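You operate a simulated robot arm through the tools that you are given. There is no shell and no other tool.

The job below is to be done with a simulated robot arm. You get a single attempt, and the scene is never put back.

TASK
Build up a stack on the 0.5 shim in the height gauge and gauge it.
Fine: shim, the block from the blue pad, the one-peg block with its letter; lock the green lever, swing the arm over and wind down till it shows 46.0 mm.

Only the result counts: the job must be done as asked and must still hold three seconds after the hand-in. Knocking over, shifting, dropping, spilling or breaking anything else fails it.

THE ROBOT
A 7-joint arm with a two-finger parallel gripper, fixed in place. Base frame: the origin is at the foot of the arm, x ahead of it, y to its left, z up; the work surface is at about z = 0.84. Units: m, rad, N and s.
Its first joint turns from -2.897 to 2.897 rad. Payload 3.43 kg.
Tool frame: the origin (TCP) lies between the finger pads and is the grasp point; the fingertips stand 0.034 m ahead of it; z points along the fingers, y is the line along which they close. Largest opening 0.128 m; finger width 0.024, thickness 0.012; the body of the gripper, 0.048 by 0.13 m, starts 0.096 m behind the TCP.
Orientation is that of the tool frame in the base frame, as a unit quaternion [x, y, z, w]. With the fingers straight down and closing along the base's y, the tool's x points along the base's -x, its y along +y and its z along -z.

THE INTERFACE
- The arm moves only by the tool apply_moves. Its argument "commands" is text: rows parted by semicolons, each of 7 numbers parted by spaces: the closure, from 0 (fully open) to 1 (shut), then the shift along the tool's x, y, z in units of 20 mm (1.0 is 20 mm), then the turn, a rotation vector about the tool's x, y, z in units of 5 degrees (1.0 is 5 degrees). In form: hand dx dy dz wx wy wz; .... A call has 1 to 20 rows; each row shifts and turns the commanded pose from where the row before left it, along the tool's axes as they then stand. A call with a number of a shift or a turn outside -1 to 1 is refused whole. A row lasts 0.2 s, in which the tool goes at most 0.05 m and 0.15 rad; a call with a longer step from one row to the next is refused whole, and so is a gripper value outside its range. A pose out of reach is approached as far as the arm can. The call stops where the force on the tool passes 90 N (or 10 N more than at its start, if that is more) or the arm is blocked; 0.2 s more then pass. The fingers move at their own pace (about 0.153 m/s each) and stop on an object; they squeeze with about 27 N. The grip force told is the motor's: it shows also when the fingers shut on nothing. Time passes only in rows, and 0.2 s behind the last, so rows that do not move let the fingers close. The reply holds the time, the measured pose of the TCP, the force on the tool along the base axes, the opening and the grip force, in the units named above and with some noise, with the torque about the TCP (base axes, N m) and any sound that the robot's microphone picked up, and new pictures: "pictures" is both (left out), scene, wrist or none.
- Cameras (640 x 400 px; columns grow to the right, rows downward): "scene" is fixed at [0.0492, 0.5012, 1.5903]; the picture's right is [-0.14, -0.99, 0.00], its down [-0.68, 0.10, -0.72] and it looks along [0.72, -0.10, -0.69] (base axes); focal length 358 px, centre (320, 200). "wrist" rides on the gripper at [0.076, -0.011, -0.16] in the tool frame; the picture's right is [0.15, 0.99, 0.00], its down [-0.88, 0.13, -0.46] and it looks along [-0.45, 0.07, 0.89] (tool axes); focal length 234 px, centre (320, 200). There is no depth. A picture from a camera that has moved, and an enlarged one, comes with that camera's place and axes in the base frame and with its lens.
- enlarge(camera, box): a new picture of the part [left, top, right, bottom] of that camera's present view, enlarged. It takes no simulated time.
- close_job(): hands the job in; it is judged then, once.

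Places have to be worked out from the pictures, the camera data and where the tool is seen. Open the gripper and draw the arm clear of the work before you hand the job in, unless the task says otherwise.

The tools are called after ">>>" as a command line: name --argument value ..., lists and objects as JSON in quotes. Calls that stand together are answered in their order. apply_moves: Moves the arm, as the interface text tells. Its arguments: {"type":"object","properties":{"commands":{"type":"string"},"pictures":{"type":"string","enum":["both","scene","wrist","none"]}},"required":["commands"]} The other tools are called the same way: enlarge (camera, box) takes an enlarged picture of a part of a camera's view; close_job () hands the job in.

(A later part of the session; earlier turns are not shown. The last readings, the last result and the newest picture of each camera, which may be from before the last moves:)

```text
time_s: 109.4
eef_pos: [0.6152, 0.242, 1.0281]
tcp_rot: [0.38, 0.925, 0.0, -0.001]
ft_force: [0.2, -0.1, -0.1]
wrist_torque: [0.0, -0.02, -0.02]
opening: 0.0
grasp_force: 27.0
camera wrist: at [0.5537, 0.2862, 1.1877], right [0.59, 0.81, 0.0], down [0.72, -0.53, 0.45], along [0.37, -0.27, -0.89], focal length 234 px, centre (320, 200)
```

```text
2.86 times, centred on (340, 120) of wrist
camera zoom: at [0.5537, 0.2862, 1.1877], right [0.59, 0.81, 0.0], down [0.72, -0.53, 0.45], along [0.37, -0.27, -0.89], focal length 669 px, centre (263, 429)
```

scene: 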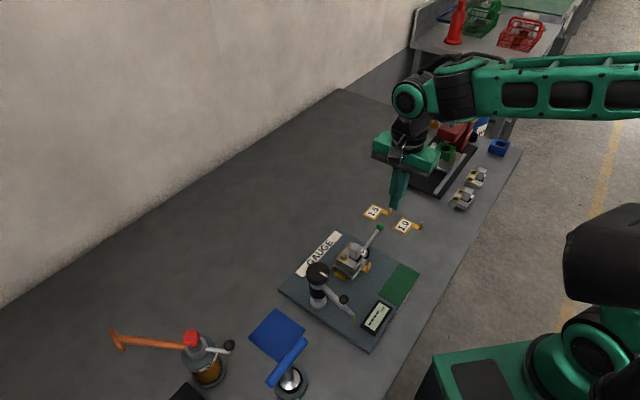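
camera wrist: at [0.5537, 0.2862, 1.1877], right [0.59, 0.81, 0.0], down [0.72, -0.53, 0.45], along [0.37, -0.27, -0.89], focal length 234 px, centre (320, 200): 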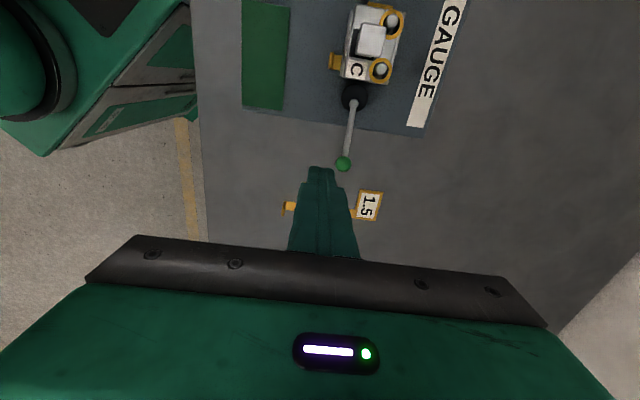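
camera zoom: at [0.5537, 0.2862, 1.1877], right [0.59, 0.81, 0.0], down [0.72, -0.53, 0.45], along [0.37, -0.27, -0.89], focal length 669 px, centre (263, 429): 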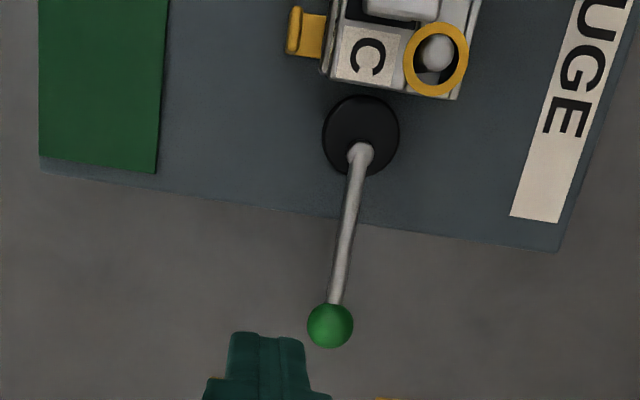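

The lever stays put. Next the gauge arm: its black ball handle is at about (0.412, 0.400, 0.966), column at (0.476, 0.443); it must swing ~100° counter‑clockwise to the stack. I fly high around to behind the ball.

>>> apply_moves --commands "1 0 0 -1 0 0 0;1 0 0 -1 0 0 0;1 0.5 0 -0.6 0 0 0;1 0.95 -0.025 0 0 0 0;1 0.95 -0.025 0 0 0 0;1 0.95 -0.025 0 0 0 0;1 0.95 -0.025 0 0 0 0;1 0.95 -0.025 0 0 0 0;1 0.95 -0.025 0 0 0 0;1 0.95 -0.025 0 0 0 0;1 0.95 -0.025 0 0 0 0;1 0.95 -0.025 0 0 0 0;1 0.95 -0.025 0 0 0 0;1 0.95 -0.025 0 0 0 0;1 0.95 -0.025 0 0 0 0;1 0.95 -0.025 0 0 0 0;1 0.95 -0.025 0 0 0 0;1 0.95 -0.025 0 0 0 0;1 0 0 0 0 0 0"

>>> enlarge --camera "wrist" --box '[220, 60, 420, 210]'

>>> enlarge --camera "scene" --box '[270, 230, 390, 340]'

```text
time_s: 113.4
eef_pos: [0.3984, 0.4443, 1.0816]
tcp_rot: [0.379, 0.925, -0.001, -0.001]
ft_force: [0.4, -0.8, 0.3]
wrist_torque: [0.01, 0.02, 0.01]
opening: 0.0001
grasp_force: 27.0
camera wrist: at [0.3377, 0.4884, 1.242], right [0.59, 0.81, 0.0], down [0.72, -0.53, 0.45], along [0.37, -0.27, -0.89], focal length 234 px, centre (320, 200)
```

scene: 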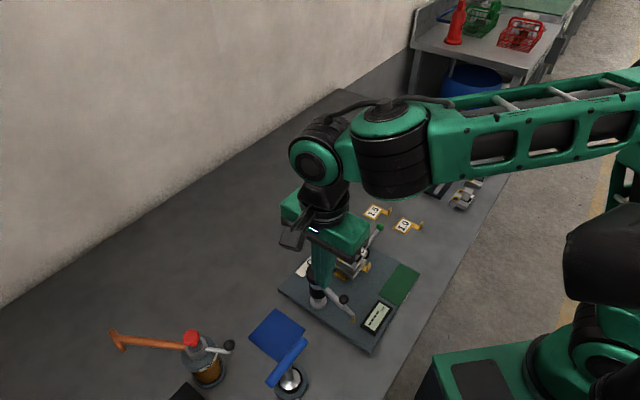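
wrist: 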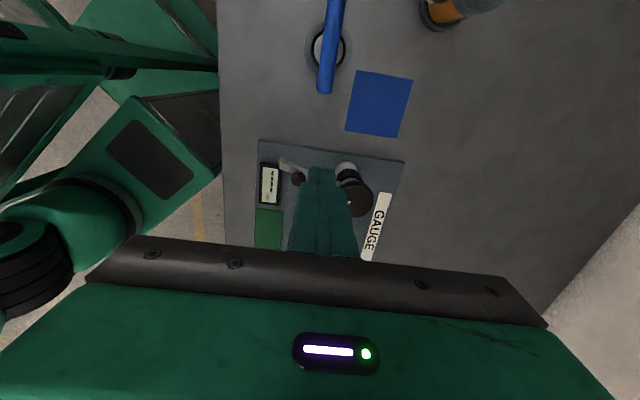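

```text
2.67 times, centred on (320, 135) of wrist
camera zoom: at [0.3377, 0.4884, 1.242], right [0.59, 0.81, 0.0], down [0.72, -0.53, 0.45], along [0.37, -0.27, -0.89], focal length 624 px, centre (320, 373)
```

zoom: 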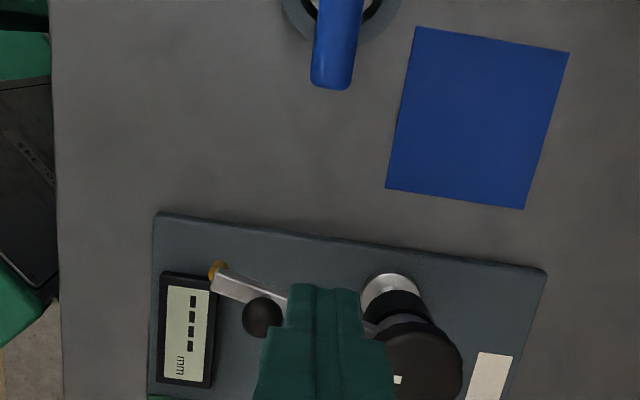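

```text
3.64 times, centred on (330, 285) of scene
camera zoom: at [0.0492, 0.5012, 1.5903], right [-0.14, -0.99, 0.0], down [-0.68, 0.1, -0.72], along [0.72, -0.1, -0.69], focal length 1300 px, centre (284, -109)
```

zoom: 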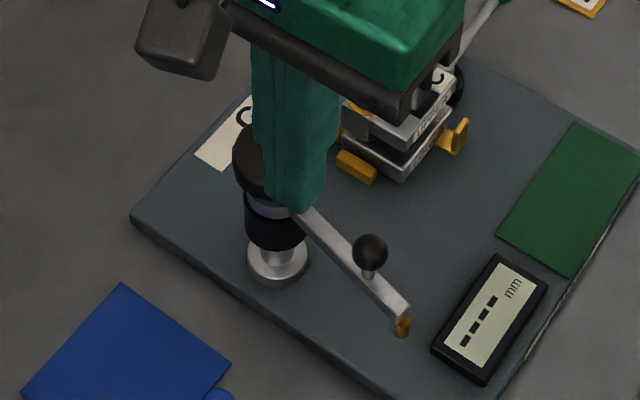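

The geometry works out: a ~90° swing (213°→~304°) puts the tip on the blank patch of the upper's plate at the same radius. I descend behind the ball handle.

>>> apply_moves --commands "1 0 0 0.9 0 0 0;1 0 0 1 0 0 0;1 0 0 1 0 0 0;1 0 0 1 0 0 0;1 0 0 0.95 0 0 0;1 0 0 0 0 0 0"

>>> enlarge --camera "wrist" --box '[220, 60, 420, 210]'

>>> enlarge --camera "scene" --box '[270, 230, 390, 340]'

```text
time_s: 114.8
eef_pos: [0.399, 0.4442, 0.9848]
tcp_rot: [0.38, 0.925, 0.0, -0.001]
ft_force: [0.0, -0.7, 0.7]
wrist_torque: [0.02, -0.01, 0.04]
opening: 0.0
grasp_force: 26.4
camera wrist: at [0.3376, 0.4885, 1.1435], right [0.59, 0.81, 0.0], down [0.72, -0.53, 0.45], along [0.37, -0.27, -0.89], focal length 234 px, centre (320, 200)
```

scene: 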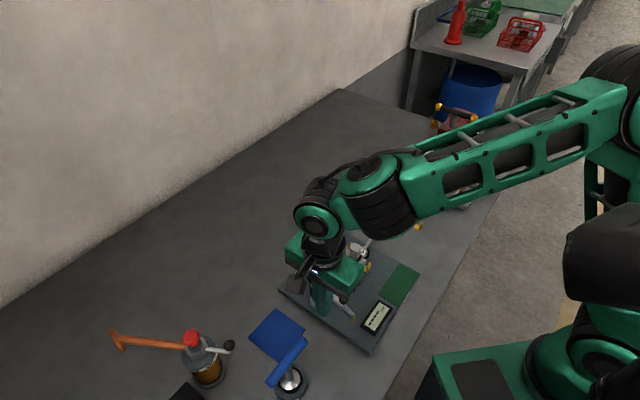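
wrist: 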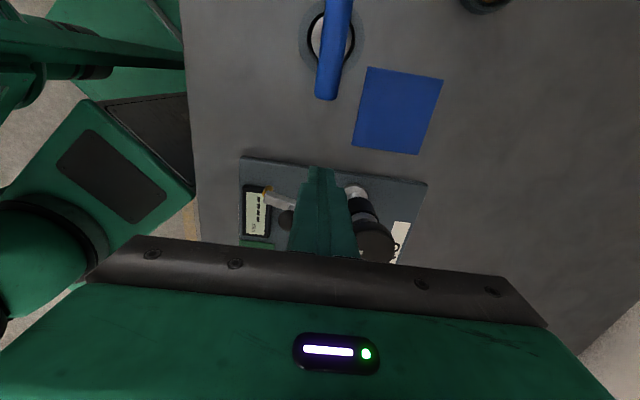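

```text
2.67 times, centred on (320, 135) of wrist
camera zoom: at [0.3376, 0.4885, 1.1435], right [0.59, 0.81, 0.0], down [0.72, -0.53, 0.45], along [0.37, -0.27, -0.89], focal length 624 px, centre (320, 373)
```

zoom: 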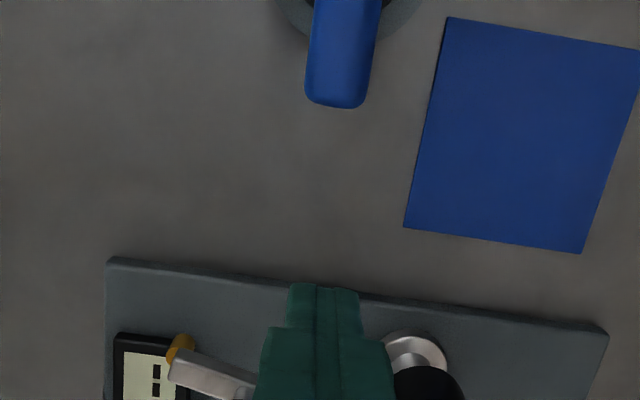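

```text
3.64 times, centred on (330, 285) of scene
camera zoom: at [0.0492, 0.5012, 1.5903], right [-0.14, -0.99, 0.0], down [-0.68, 0.1, -0.72], along [0.72, -0.1, -0.69], focal length 1300 px, centre (284, -109)
```

zoom: 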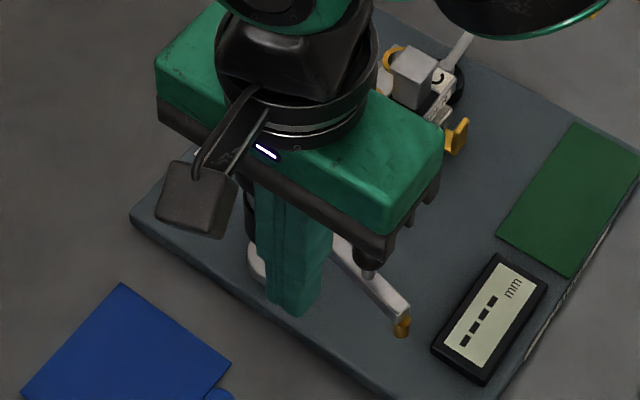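

Clear around. Push the handle counter‑clockwise along an arc, first ~50° of finger travel.

>>> apply_moves --commands "1 -0.26 -0.225 0 0 0 0;1 -0.26 -0.225 0 0 0 0;1 -0.3 -0.175 0 0 0 0;1 -0.3 -0.175 0 0 0 0;1 -0.325 -0.12 0 0 0 0;1 -0.325 -0.12 0 0 0 0;1 0 0 0 0 0 0" --pictures "scene"

>>> enlarge --camera "scene" --box '[270, 230, 390, 340]'

>>> enlarge --camera "wrist" --box '[220, 60, 420, 260]'

```text
time_s: 116.4
eef_pos: [0.4105, 0.4053, 0.9847]
tcp_rot: [0.38, 0.925, -0.001, -0.001]
ft_force: [0.2, 0.1, -0.1]
wrist_torque: [0.0, -0.02, 0.01]
opening: 0.0
grasp_force: 27.0
```

scene: 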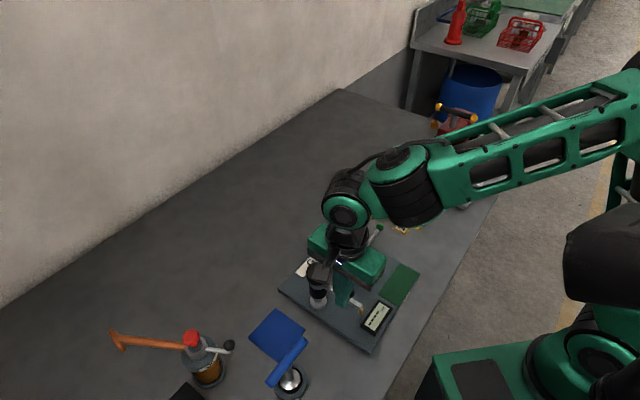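

```text
3.64 times, centred on (330, 285) of scene
camera zoom: at [0.0492, 0.5012, 1.5903], right [-0.14, -0.99, 0.0], down [-0.68, 0.1, -0.72], along [0.72, -0.1, -0.69], focal length 1300 px, centre (284, -109)
```

zoom: 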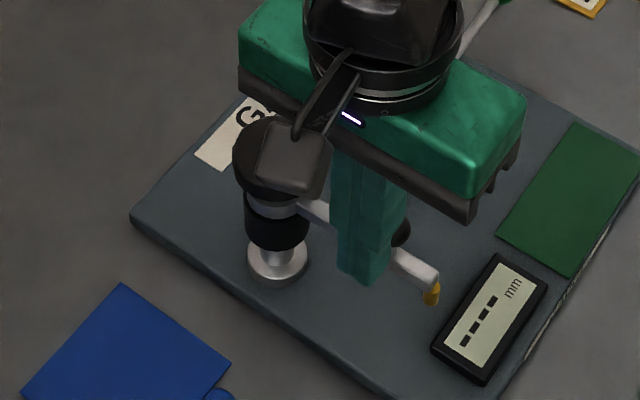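

```text
2.00 times, centred on (320, 160) of wrist
camera zoom: at [0.3495, 0.4487, 1.1441], right [0.59, 0.81, 0.0], down [0.72, -0.53, 0.45], along [0.37, -0.27, -0.89], focal length 468 px, centre (320, 280)
```

zoom: 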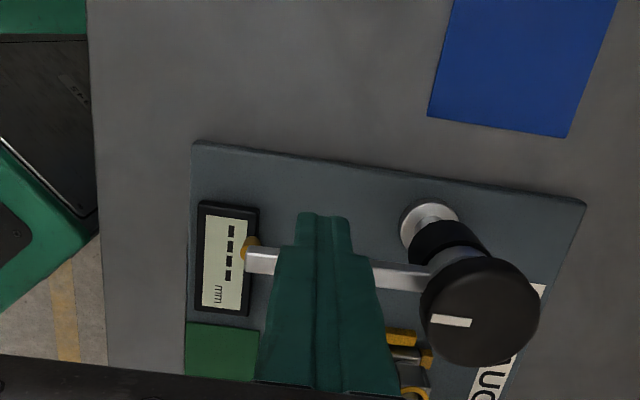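

The arm swings freely with the push. Continue the arc another ~50°.

>>> apply_moves --commands "1 -0.34 -0.06 0 0 0 0;1 -0.34 -0.06 0 0 0 0;1 -0.347 0 0 0 0 0;1 -0.347 0 0 0 0 0;1 -0.342 0.058 0 0 0 0;1 -0.342 0.058 0 0 0 0;1 -0.327 0.117 0 0 0 0;1 -0.327 0.117 0 0 0 0;1 -0.3 0.172 0 0 0 0;1 -0.3 0.172 0 0 0 0;1 0 0 0 0 0 0" --pictures "scene"

>>> enlarge --camera "scene" --box '[270, 230, 390, 340]'

>>> enlarge --camera "wrist" --box '[220, 60, 420, 260]'

```text
time_s: 118.8
eef_pos: [0.4641, 0.366, 0.9836]
tcp_rot: [0.38, 0.925, 0.0, 0.0]
ft_force: [-0.1, -0.6, 0.0]
wrist_torque: [-0.02, 0.0, -0.03]
opening: 0.0
grasp_force: 26.8
```

scene: 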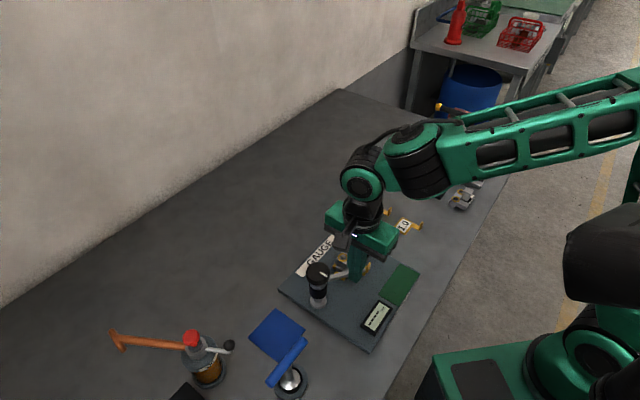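

```text
3.64 times, centred on (330, 285) of scene
camera zoom: at [0.0492, 0.5012, 1.5903], right [-0.14, -0.99, 0.0], down [-0.68, 0.1, -0.72], along [0.72, -0.1, -0.69], focal length 1300 px, centre (284, -109)
```

zoom: 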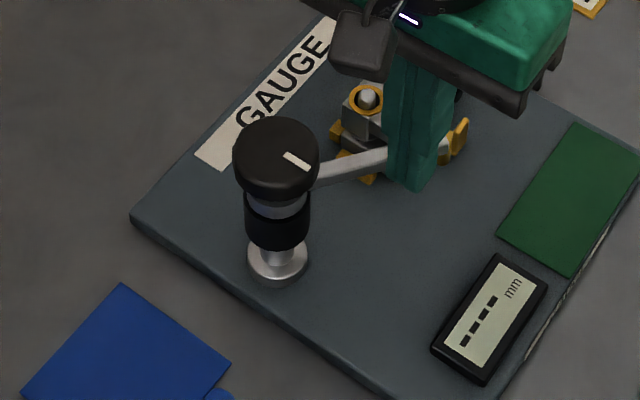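

```text
2.00 times, centred on (320, 160) of wrist
camera zoom: at [0.4031, 0.4108, 1.1435], right [0.59, 0.81, 0.0], down [0.72, -0.53, 0.45], along [0.37, -0.27, -0.89], focal length 468 px, centre (320, 280)
```

zoom: 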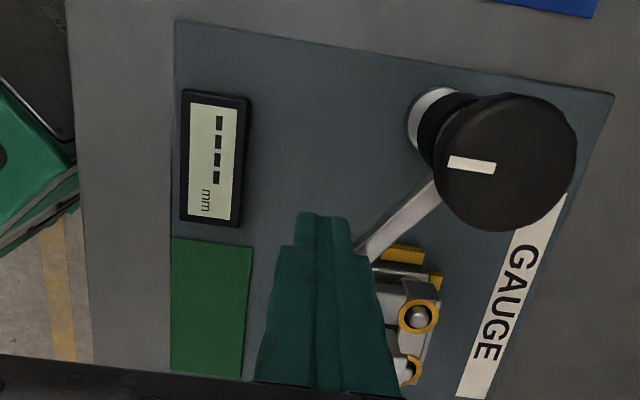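

Arm about 275–280°. Continue ~12°, then check carefully near the stack.

>>> apply_moves --commands "1 -0.265 0.222 0 0 0 0;1 -0.265 0.222 0 0 0 0;1 -0.1 0.11 0 0 0 0;1 0 0 0 0 0 0" --pictures "scene"

>>> enlarge --camera "scene" --box '[300, 230, 400, 340]'

>>> enlarge --camera "wrist" --box '[220, 60, 420, 260]'

```text
time_s: 119.8
eef_pos: [0.4809, 0.3649, 0.9836]
tcp_rot: [0.38, 0.925, 0.0, -0.001]
ft_force: [0.0, 0.5, 0.6]
wrist_torque: [-0.01, 0.0, -0.01]
opening: 0.0
grasp_force: 27.5
```

scene: 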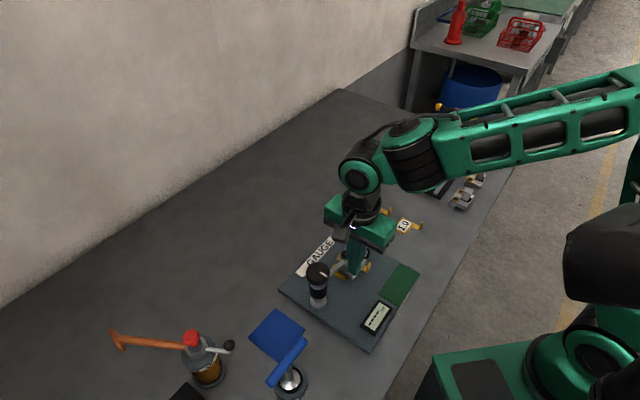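

```text
3.64 times, centred on (350, 285) of scene
camera zoom: at [0.0492, 0.5012, 1.5903], right [-0.14, -0.99, 0.0], down [-0.68, 0.1, -0.72], along [0.72, -0.1, -0.69], focal length 1300 px, centre (211, -109)
```

zoom: 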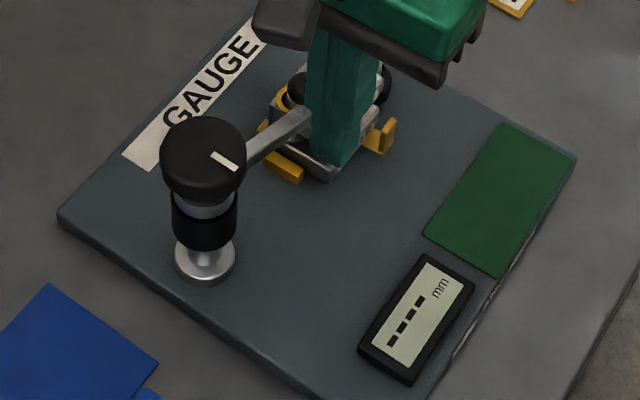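

```text
2.00 times, centred on (320, 160) of wrist
camera zoom: at [0.4203, 0.4094, 1.1437], right [0.59, 0.81, 0.0], down [0.72, -0.53, 0.45], along [0.37, -0.27, -0.89], focal length 468 px, centre (320, 280)
```

zoom: 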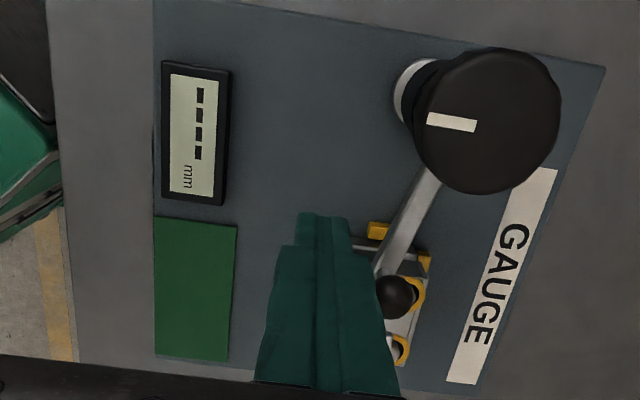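

The ball is now at ~302.6° and ahead of the finger, so it has swung into its position over the stack. I back off and rise to look.

>>> apply_moves --commands "1 0.3 -0.3 0 0 0 0;1 0.3 -0.3 0 0 0 0;1 0 0 -1 0 0 0;1 0 0 -1 0 0 0;1 0 0 -1 0 0 0;1 0 0 -1 0 0 0;1 0 0 -1 0 0 0;1 0 0 0 0 0 0"

>>> enlarge --camera "scene" --box '[290, 240, 390, 320]'

>>> enlarge --camera "wrist" --box '[220, 60, 420, 260]'

>>> enlarge --camera "scene" --box '[330, 235, 380, 285]'

```text
time_s: 121.6
eef_pos: [0.4644, 0.3657, 1.0837]
tcp_rot: [0.38, 0.925, -0.001, -0.001]
ft_force: [-0.4, 0.2, 0.8]
wrist_torque: [0.02, 0.02, -0.02]
opening: 0.0
grasp_force: 26.9
camera wrist: at [0.4028, 0.4097, 1.2431], right [0.59, 0.81, 0.0], down [0.72, -0.53, 0.45], along [0.37, -0.27, -0.89], focal length 234 px, centre (320, 200)
```

scene: 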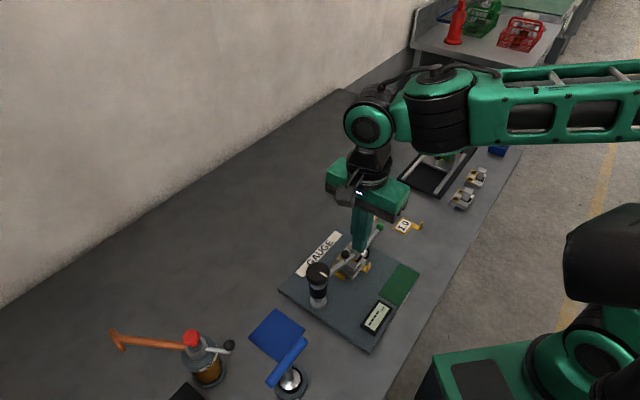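
wrist: 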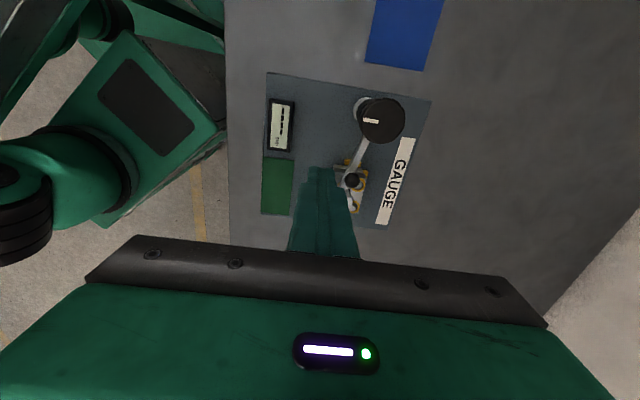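

```text
5.00 times, centred on (340, 280) of scene
camera zoom: at [0.0492, 0.5012, 1.5903], right [-0.14, -0.99, 0.0], down [-0.68, 0.1, -0.72], along [0.72, -0.1, -0.69], focal length 1788 px, centre (220, -200)
```

zoom: 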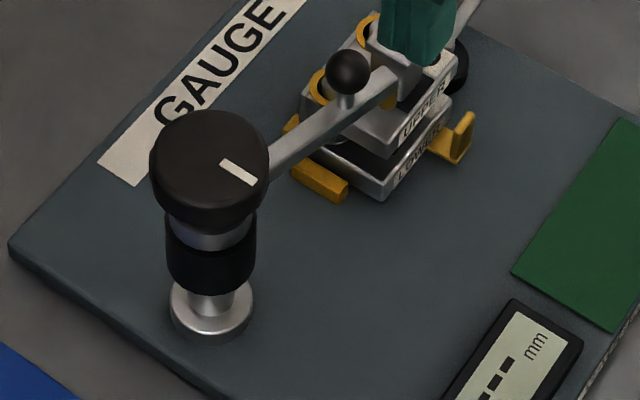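

```text
2.00 times, centred on (320, 160) of wrist
camera zoom: at [0.4028, 0.4097, 1.2431], right [0.59, 0.81, 0.0], down [0.72, -0.53, 0.45], along [0.37, -0.27, -0.89], focal length 468 px, centre (320, 280)
```

zoom: 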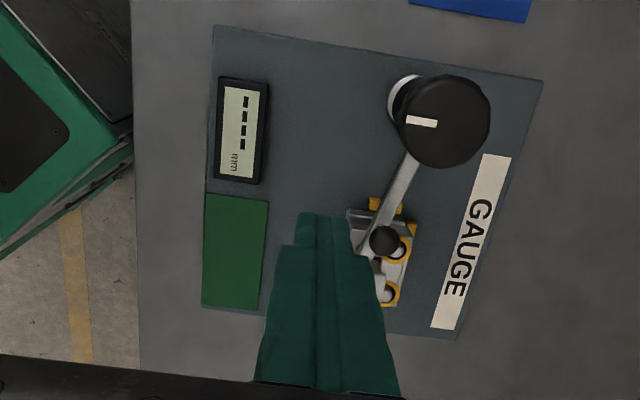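

```text
8.00 times, centred on (355, 260) of scene
camera zoom: at [0.0492, 0.5012, 1.5903], right [-0.14, -0.99, 0.0], down [-0.68, 0.1, -0.72], along [0.72, -0.1, -0.69], focal length 2861 px, centre (40, -280)
```

zoom: 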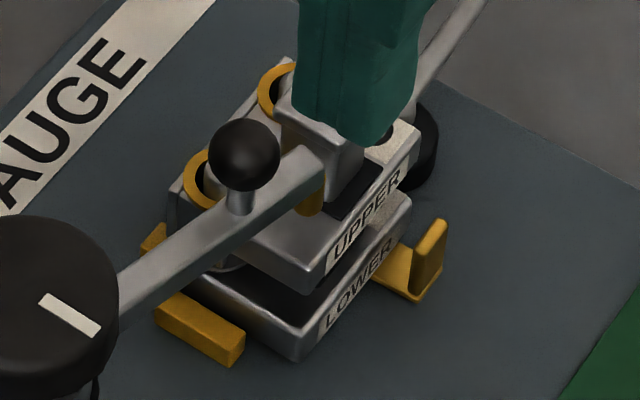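

The arm lies over the stack with its gold tip above the plate's blank patch beside the shank. Now I move over the winding knob (≈0.477, 0.443), opening the fingers, and look down.

>>> apply_moves --commands "0.8 0.4 0.6 -0.5 0 0 0;0.5 0.6 0.85 0 0 0 0;0.34 0.6 0.85 0 0 0 0;0.34 0.65 0.9 0 0 0 0;0.34 0 0 0 0 0 0;0.34 0 0 0 0 0 0"

>>> enlarge --camera "wrist" --box '[240, 100, 400, 220]'

>>> enlarge --camera "scene" --box '[330, 235, 380, 285]'

>>> enlarge --camera "scene" --box '[290, 240, 390, 320]'

```text
time_s: 123.0
eef_pos: [0.48, 0.4412, 1.0933]
tcp_rot: [0.38, 0.925, -0.001, -0.001]
ft_force: [-0.1, -0.8, -0.1]
wrist_torque: [0.02, 0.02, 0.0]
opening: 0.0843
grasp_force: 0.0
camera wrist: at [0.4179, 0.4861, 1.2528], right [0.59, 0.81, 0.0], down [0.72, -0.53, 0.45], along [0.37, -0.27, -0.89], focal length 234 px, centre (320, 200)
```

scene: 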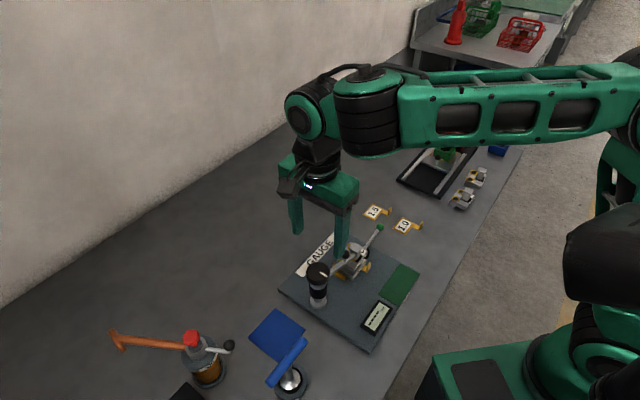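
wrist: 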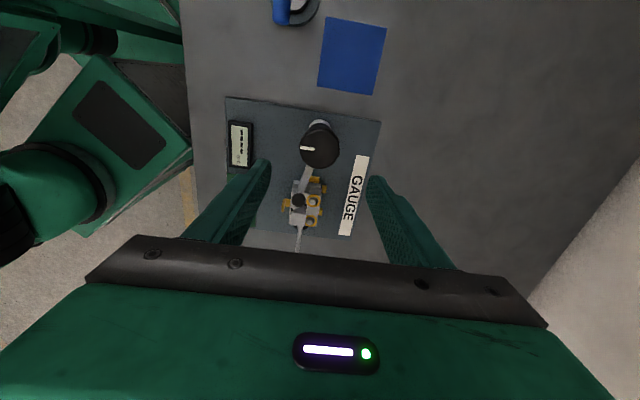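

```text
3.33 times, centred on (320, 160) of wrist
camera zoom: at [0.4179, 0.4861, 1.2528], right [0.59, 0.81, 0.0], down [0.72, -0.53, 0.45], along [0.37, -0.27, -0.89], focal length 781 px, centre (320, 333)
```

zoom: 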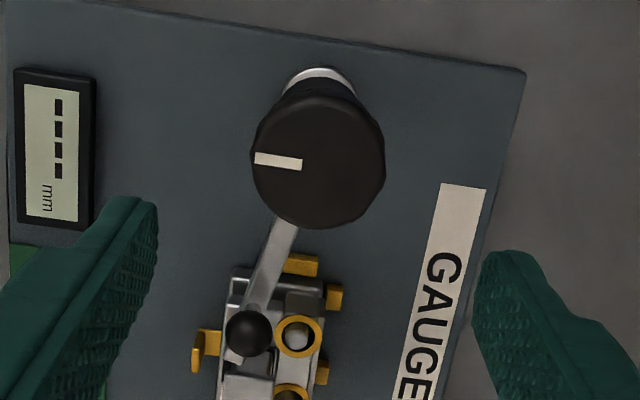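

```text
8.00 times, centred on (355, 260) of scene
camera zoom: at [0.0492, 0.5012, 1.5903], right [-0.14, -0.99, 0.0], down [-0.68, 0.1, -0.72], along [0.72, -0.1, -0.69], focal length 2861 px, centre (40, -280)
```

zoom: 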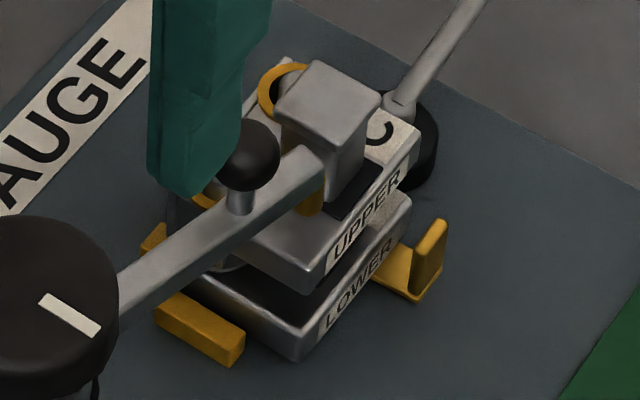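

```text
5.00 times, centred on (340, 280) of scene
camera zoom: at [0.0492, 0.5012, 1.5903], right [-0.14, -0.99, 0.0], down [-0.68, 0.1, -0.72], along [0.72, -0.1, -0.69], focal length 1788 px, centre (220, -200)
```

zoom: 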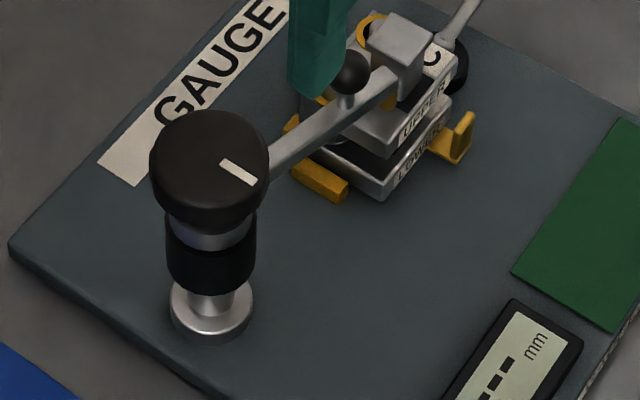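

The tool axis is centred over the knob (≈50–55 mm diameter). I descend around it with fingers at ~70 mm, tips staying above the arm.

>>> apply_moves --commands "0.45 0 0 0.8 0 0 0;0.45 0 0 1 0 0 0;0.45 0 0 1 0 0 0;0.45 0 0 1 0 0 0;0.45 0 0 0.8 0 0 0;0.45 0 0 0.5 0 0 0;0.45 0 0 0 0 0 0"

>>> enlarge --camera "wrist" --box '[240, 100, 400, 240]'

>>> enlarge --camera "scene" --box '[280, 240, 380, 320]'

```text
time_s: 124.6
eef_pos: [0.4771, 0.4422, 0.9921]
tcp_rot: [0.381, 0.925, 0.0, 0.0]
ft_force: [0.1, -0.3, 0.8]
wrist_torque: [0.0, -0.02, 0.01]
opening: 0.0703
grasp_force: 0.0
camera wrist: at [0.4162, 0.4867, 1.1512], right [0.59, 0.81, 0.0], down [0.72, -0.53, 0.45], along [0.37, -0.27, -0.89], focal length 234 px, centre (320, 200)
```

scene: 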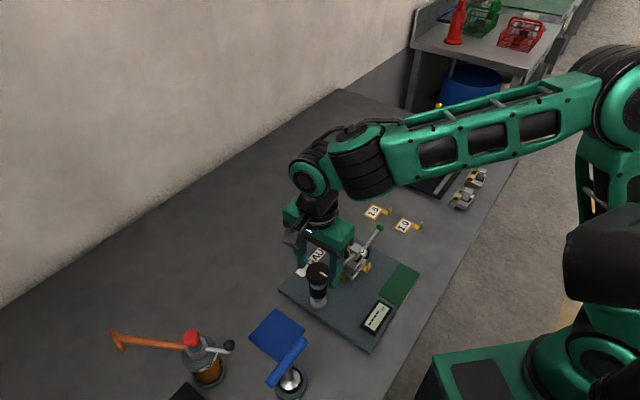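
wrist: 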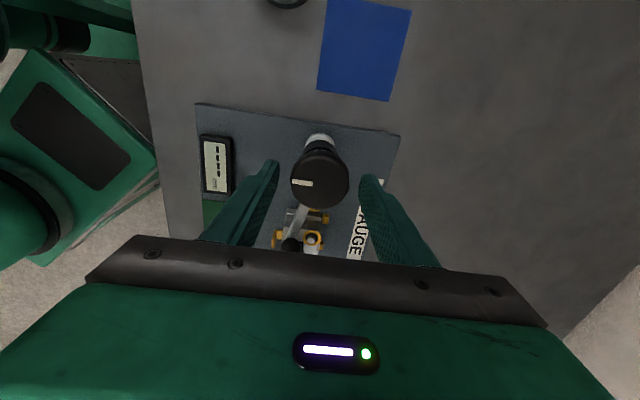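

```text
2.86 times, centred on (320, 170) of wrist
camera zoom: at [0.4162, 0.4867, 1.1512], right [0.59, 0.81, 0.0], down [0.72, -0.53, 0.45], along [0.37, -0.27, -0.89], focal length 669 px, centre (320, 286)
```

zoom: 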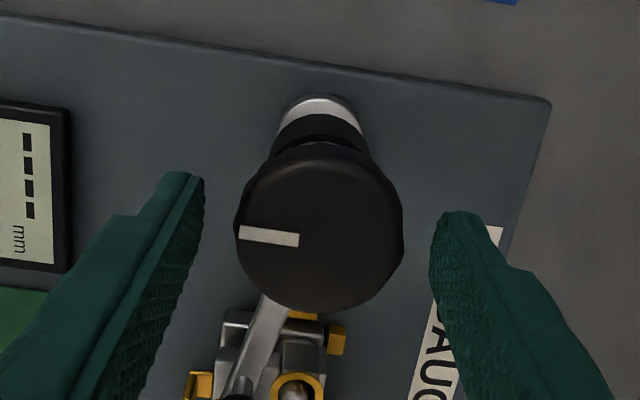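

```text
5.00 times, centred on (330, 280) of scene
camera zoom: at [0.0492, 0.5012, 1.5903], right [-0.14, -0.99, 0.0], down [-0.68, 0.1, -0.72], along [0.72, -0.1, -0.69], focal length 1788 px, centre (270, -200)
```

zoom: 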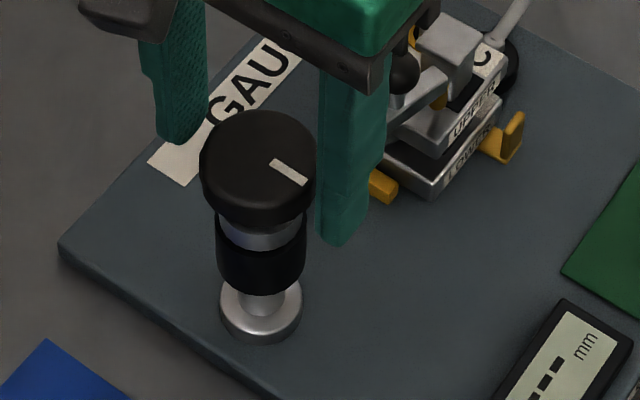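

Knob top ≈0.965. I lower another 11 mm to get more grip height and close on it gently.

>>> apply_moves --commands "0.45 0 0 0.3 0 0 0;0.45 0 0 0.25 0 0 0;0.45 0 0 0 0 0 0;0.6 0 0 0 0 0 0;0.8 0 0 0 0 0 0;1 0 0 0 0 0 0;1 0 0 0 0 0 0"

>>> enlarge --camera "wrist" --box '[200, 100, 400, 240]'

>>> enlarge --camera "scene" --box '[280, 240, 400, 340]'

```text
time_s: 126.2
eef_pos: [0.4783, 0.4416, 0.9803]
tcp_rot: [0.381, 0.925, 0.0, -0.001]
ft_force: [-0.4, 1.2, -2.5]
wrist_torque: [0.07, 0.01, -0.01]
opening: 0.0493
grasp_force: 44.8
camera wrist: at [0.4164, 0.4863, 1.1402], right [0.59, 0.81, 0.0], down [0.72, -0.53, 0.45], along [0.37, -0.27, -0.89], focal length 234 px, centre (320, 200)
```

scene: 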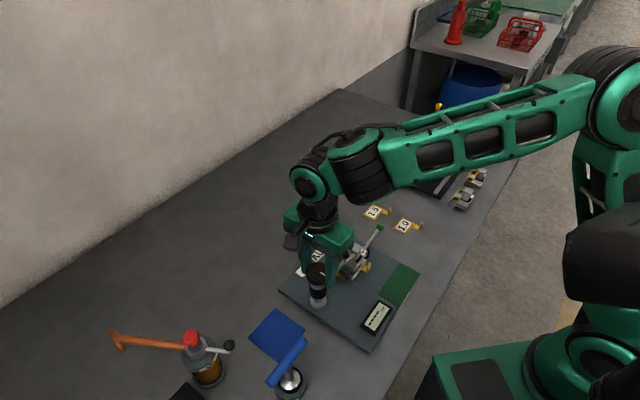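
wrist: 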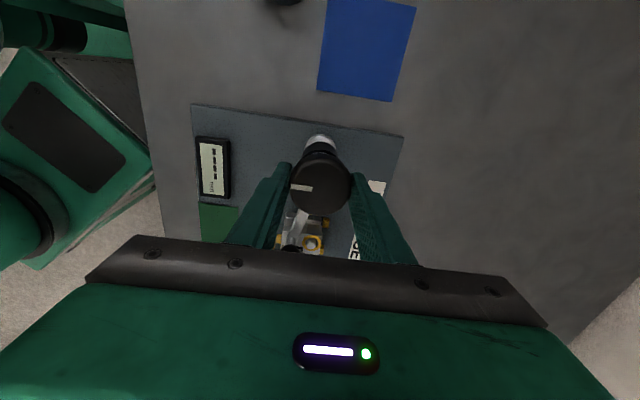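

```text
2.86 times, centred on (300, 170) of wrist
camera zoom: at [0.4164, 0.4863, 1.1402], right [0.59, 0.81, 0.0], down [0.72, -0.53, 0.45], along [0.37, -0.27, -0.89], focal length 669 px, centre (377, 286)
```

zoom: 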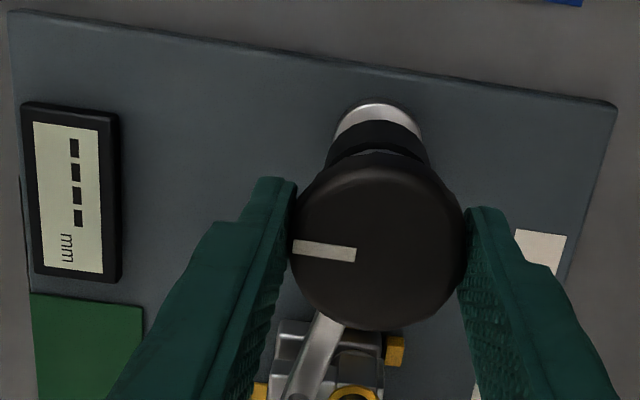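

```text
4.00 times, centred on (340, 290) of scene
camera zoom: at [0.0492, 0.5012, 1.5903], right [-0.14, -0.99, 0.0], down [-0.68, 0.1, -0.72], along [0.72, -0.1, -0.69], focal length 1430 px, centre (240, -160)
```

zoom: 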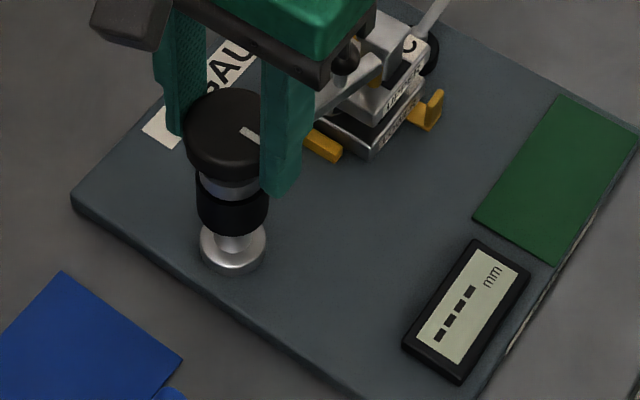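

Gripped on the knob. I try a small clockwise turn (10°) and watch the arm, knob and display.

>>> apply_moves --commands "1 0 0 0 0 0 0.7;1 0 0 0 0 0 0.7;1 0 0 0 0 0 0.6;1 0 0 0 0 0 0"

>>> enlarge --camera "wrist" --box '[200, 100, 400, 240]'

>>> enlarge --camera "scene" --box '[280, 240, 400, 340]'

```text
time_s: 127.2
eef_pos: [0.4792, 0.4416, 0.9802]
tcp_rot: [0.459, 0.888, 0.0, -0.001]
ft_force: [-0.4, 1.7, 2.0]
wrist_torque: [0.05, 0.0, -0.02]
opening: 0.0494
grasp_force: 44.0
camera wrist: at [0.4251, 0.4961, 1.1402], right [0.72, 0.69, 0.0], down [0.62, -0.64, 0.45], along [0.31, -0.33, -0.89], focal length 234 px, centre (320, 200)
```

scene: 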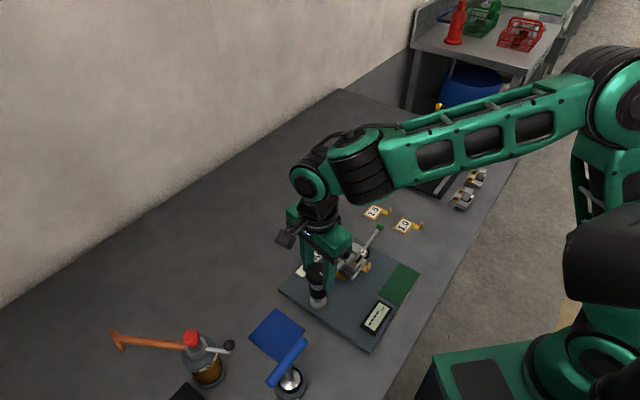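
wrist: 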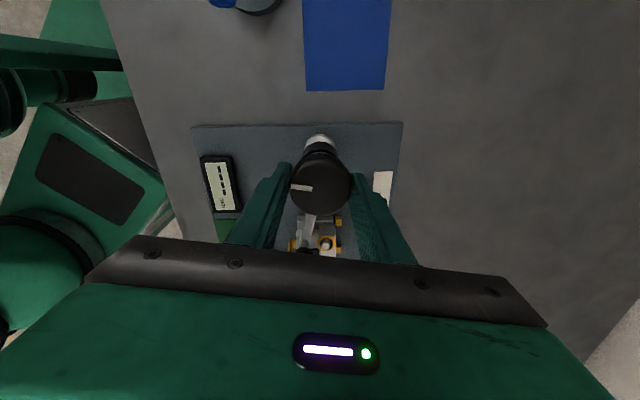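

```text
2.86 times, centred on (300, 170) of wrist
camera zoom: at [0.4251, 0.4961, 1.1402], right [0.72, 0.69, 0.0], down [0.62, -0.64, 0.45], along [0.31, -0.33, -0.89], focal length 669 px, centre (377, 286)
```

zoom: 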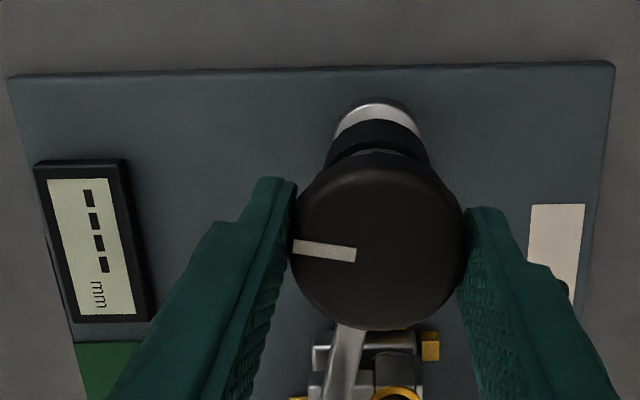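

```text
4.00 times, centred on (340, 290) of scene
camera zoom: at [0.0492, 0.5012, 1.5903], right [-0.14, -0.99, 0.0], down [-0.68, 0.1, -0.72], along [0.72, -0.1, -0.69], focal length 1430 px, centre (240, -160)
```

zoom: 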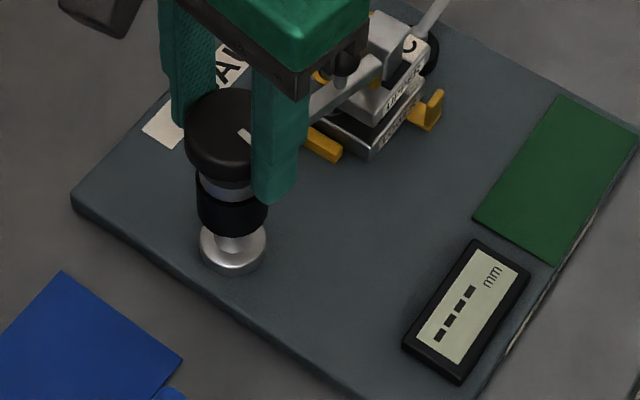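

The knob turns with the gripper and the arm holds its angle. I turn another 50° clockwise and compare heights.

>>> apply_moves --commands "1 0 0 0 0 0 1;1 0 0 0 0 0 1;1 0 0 0 0 0 1;1 0 0 0 0 0 1;1 0 0 0 0 0 1;1 0 0 0 0 0 1;1 0 0 0 0 0 1;1 0 0 0 0 0 1;1 0 0 0 0 0 1;1 0 0 0 0 0 1;1 0 0 0 0 0 0"

>>> enlarge --camera "wrist" --box '[200, 100, 400, 240]'

>>> enlarge --camera "scene" --box '[280, 240, 400, 340]'

>>> enlarge --camera "scene" --box '[330, 235, 380, 285]'

```text
time_s: 129.6
eef_pos: [0.4774, 0.4415, 0.9807]
tcp_rot: [0.792, 0.611, -0.002, -0.001]
ft_force: [-13.3, -1.3, -21.2]
wrist_torque: [0.12, 0.31, -0.02]
opening: 0.0492
grasp_force: 45.1
camera wrist: at [0.4864, 0.5174, 1.1399], right [0.99, -0.11, 0.0], down [-0.1, -0.88, 0.46], along [-0.05, -0.45, -0.89], focal length 234 px, centre (320, 200)
```

scene: 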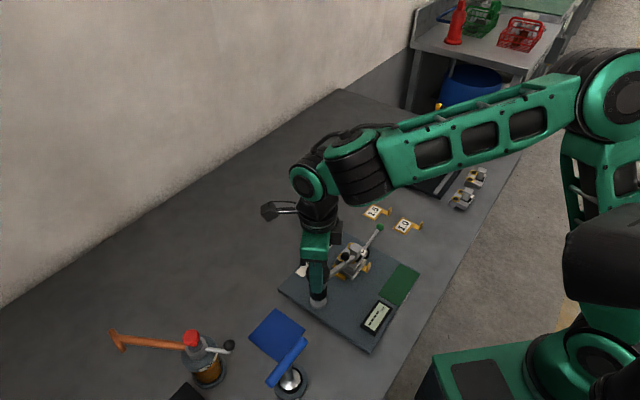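
wrist: 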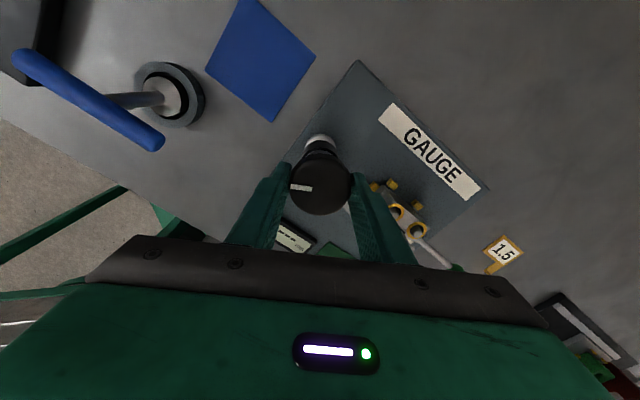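

```text
2.86 times, centred on (300, 170) of wrist
camera zoom: at [0.4864, 0.5174, 1.1399], right [0.99, -0.11, 0.0], down [-0.1, -0.88, 0.46], along [-0.05, -0.45, -0.89], focal length 669 px, centre (377, 286)
```

zoom: 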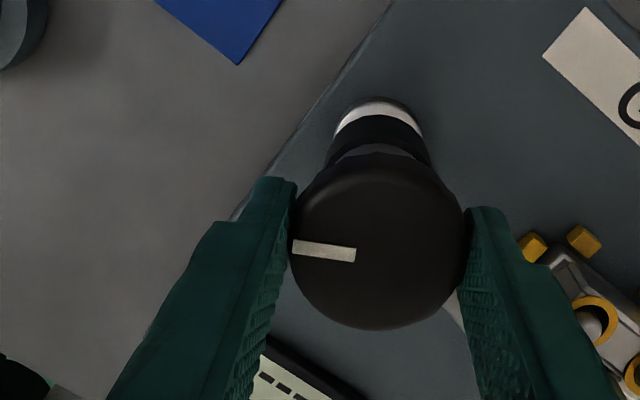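

```text
4.00 times, centred on (340, 290) of scene
camera zoom: at [0.0492, 0.5012, 1.5903], right [-0.14, -0.99, 0.0], down [-0.68, 0.1, -0.72], along [0.72, -0.1, -0.69], focal length 1430 px, centre (240, -160)
```

zoom: 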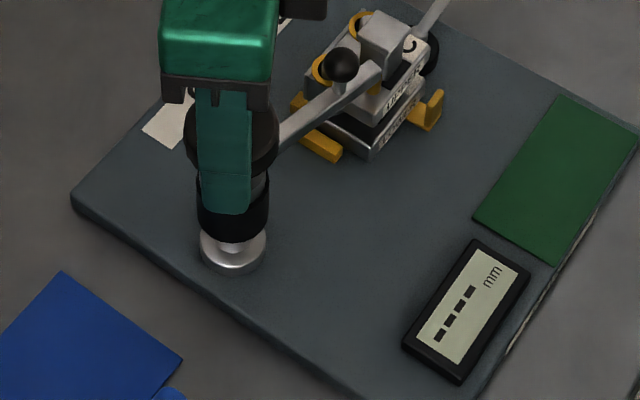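

```text
8.00 times, centred on (355, 260) of scene
camera zoom: at [0.0492, 0.5012, 1.5903], right [-0.14, -0.99, 0.0], down [-0.68, 0.1, -0.72], along [0.72, -0.1, -0.69], focal length 2861 px, centre (40, -280)
```

zoom: 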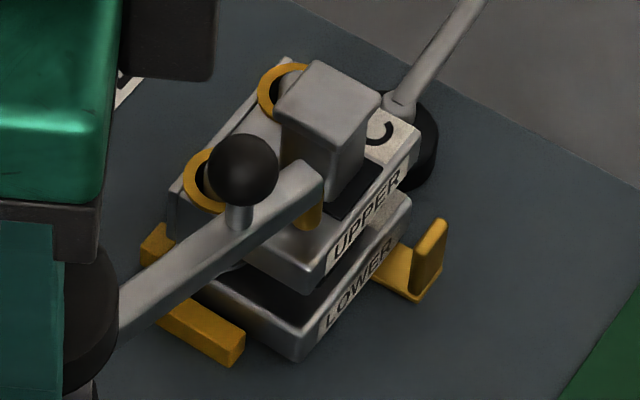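

The arm and knob move down as I wind clockwise (~5 mm in 60°), pulling on the gripper (−21 N). I follow down 2 mm to relieve it and check.

>>> apply_moves --commands "1 0 0 0.05 0 0 0;1 0 0 0.05 0 0 0;1 0 0 0 0 0 0" --pictures "none"

>>> enlarge --camera "scene" --box '[340, 240, 370, 270]'

>>> enlarge --camera "scene" --box '[360, 295, 400, 335]'

```text
time_s: 130.4
eef_pos: [0.4776, 0.4417, 0.9813]
tcp_rot: [0.793, 0.61, 0.001, -0.002]
ft_force: [-10.6, -4.2, 19.4]
wrist_torque: [-1.03, 0.56, -0.01]
opening: 0.0494
grasp_force: 44.6
```

```text
13.33 times, centred on (355, 255) of scene
camera zoom: at [0.0492, 0.5012, 1.5903], right [-0.14, -0.99, 0.0], down [-0.68, 0.1, -0.72], along [0.72, -0.1, -0.69], focal length 4768 px, centre (-147, -533)
```

zoom: 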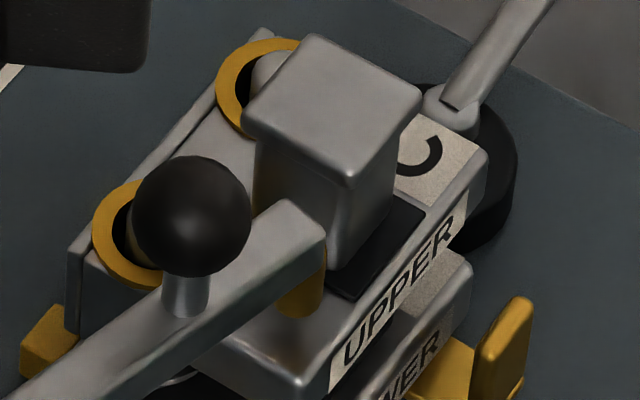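

```text
10.00 times, centred on (380, 315) of scene
camera zoom: at [0.0492, 0.5012, 1.5903], right [-0.14, -0.99, 0.0], down [-0.68, 0.1, -0.72], along [0.72, -0.1, -0.69], focal length 3576 px, centre (-280, -950)
```

zoom: 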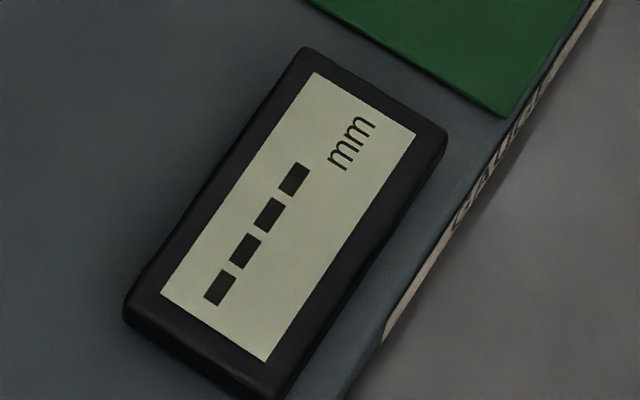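

The tip looks within a millimetre or two of the plate and the display still shows dashes. I rebalance the vertical force (+1 mm up), wind 10° more clockwise, and check the display.

>>> apply_moves --commands "1 0 0 -0.05 0 0 0;1 0 0 0 0 0 1;1 0 0 0 0 0 1;1 0 0 0 0 0 0" --pictures "none"

>>> enlarge --camera "scene" --box '[340, 240, 370, 270]'

>>> enlarge --camera "scene" --box '[360, 295, 400, 335]'

>>> enlarge --camera "wrist" --box '[200, 100, 440, 260]'

```text
time_s: 131.4
eef_pos: [0.4769, 0.4407, 0.9809]
tcp_rot: [0.842, 0.54, 0.001, -0.001]
ft_force: [-9.2, -2.5, 23.5]
wrist_torque: [0.21, 0.0, -0.04]
opening: 0.0494
grasp_force: 45.5
```

```text
13.33 times, centred on (355, 255) of scene
camera zoom: at [0.0492, 0.5012, 1.5903], right [-0.14, -0.99, 0.0], down [-0.68, 0.1, -0.72], along [0.72, -0.1, -0.69], focal length 4768 px, centre (-147, -533)
```

zoom: 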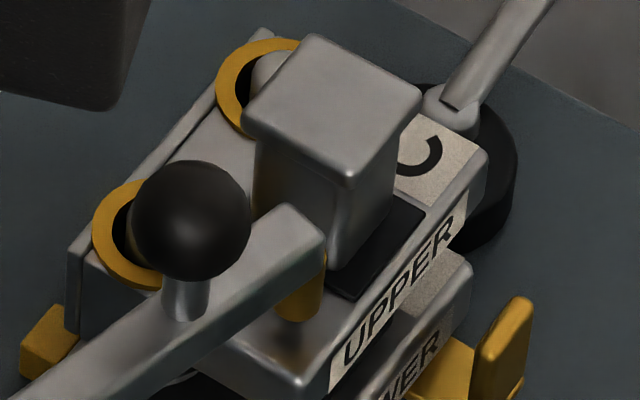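

```text
10.00 times, centred on (380, 315) of scene
camera zoom: at [0.0492, 0.5012, 1.5903], right [-0.14, -0.99, 0.0], down [-0.68, 0.1, -0.72], along [0.72, -0.1, -0.69], focal length 3576 px, centre (-280, -950)
```

zoom: 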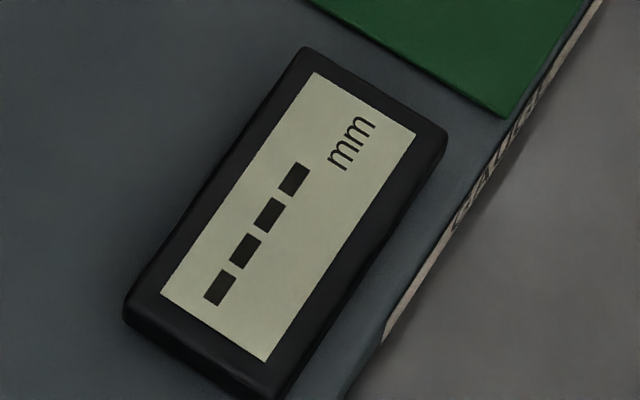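

```text
2.50 times, centred on (320, 180) of wrist
camera zoom: at [0.499, 0.5142, 1.1401], right [0.96, -0.28, 0.0], down [-0.25, -0.85, 0.45], along [-0.13, -0.44, -0.89], focal length 585 px, centre (320, 250)
```

zoom: 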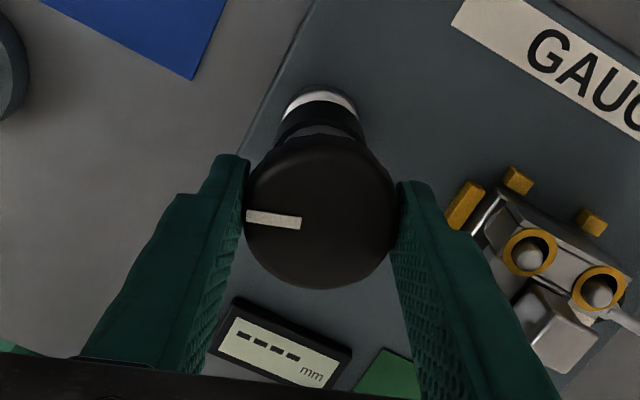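

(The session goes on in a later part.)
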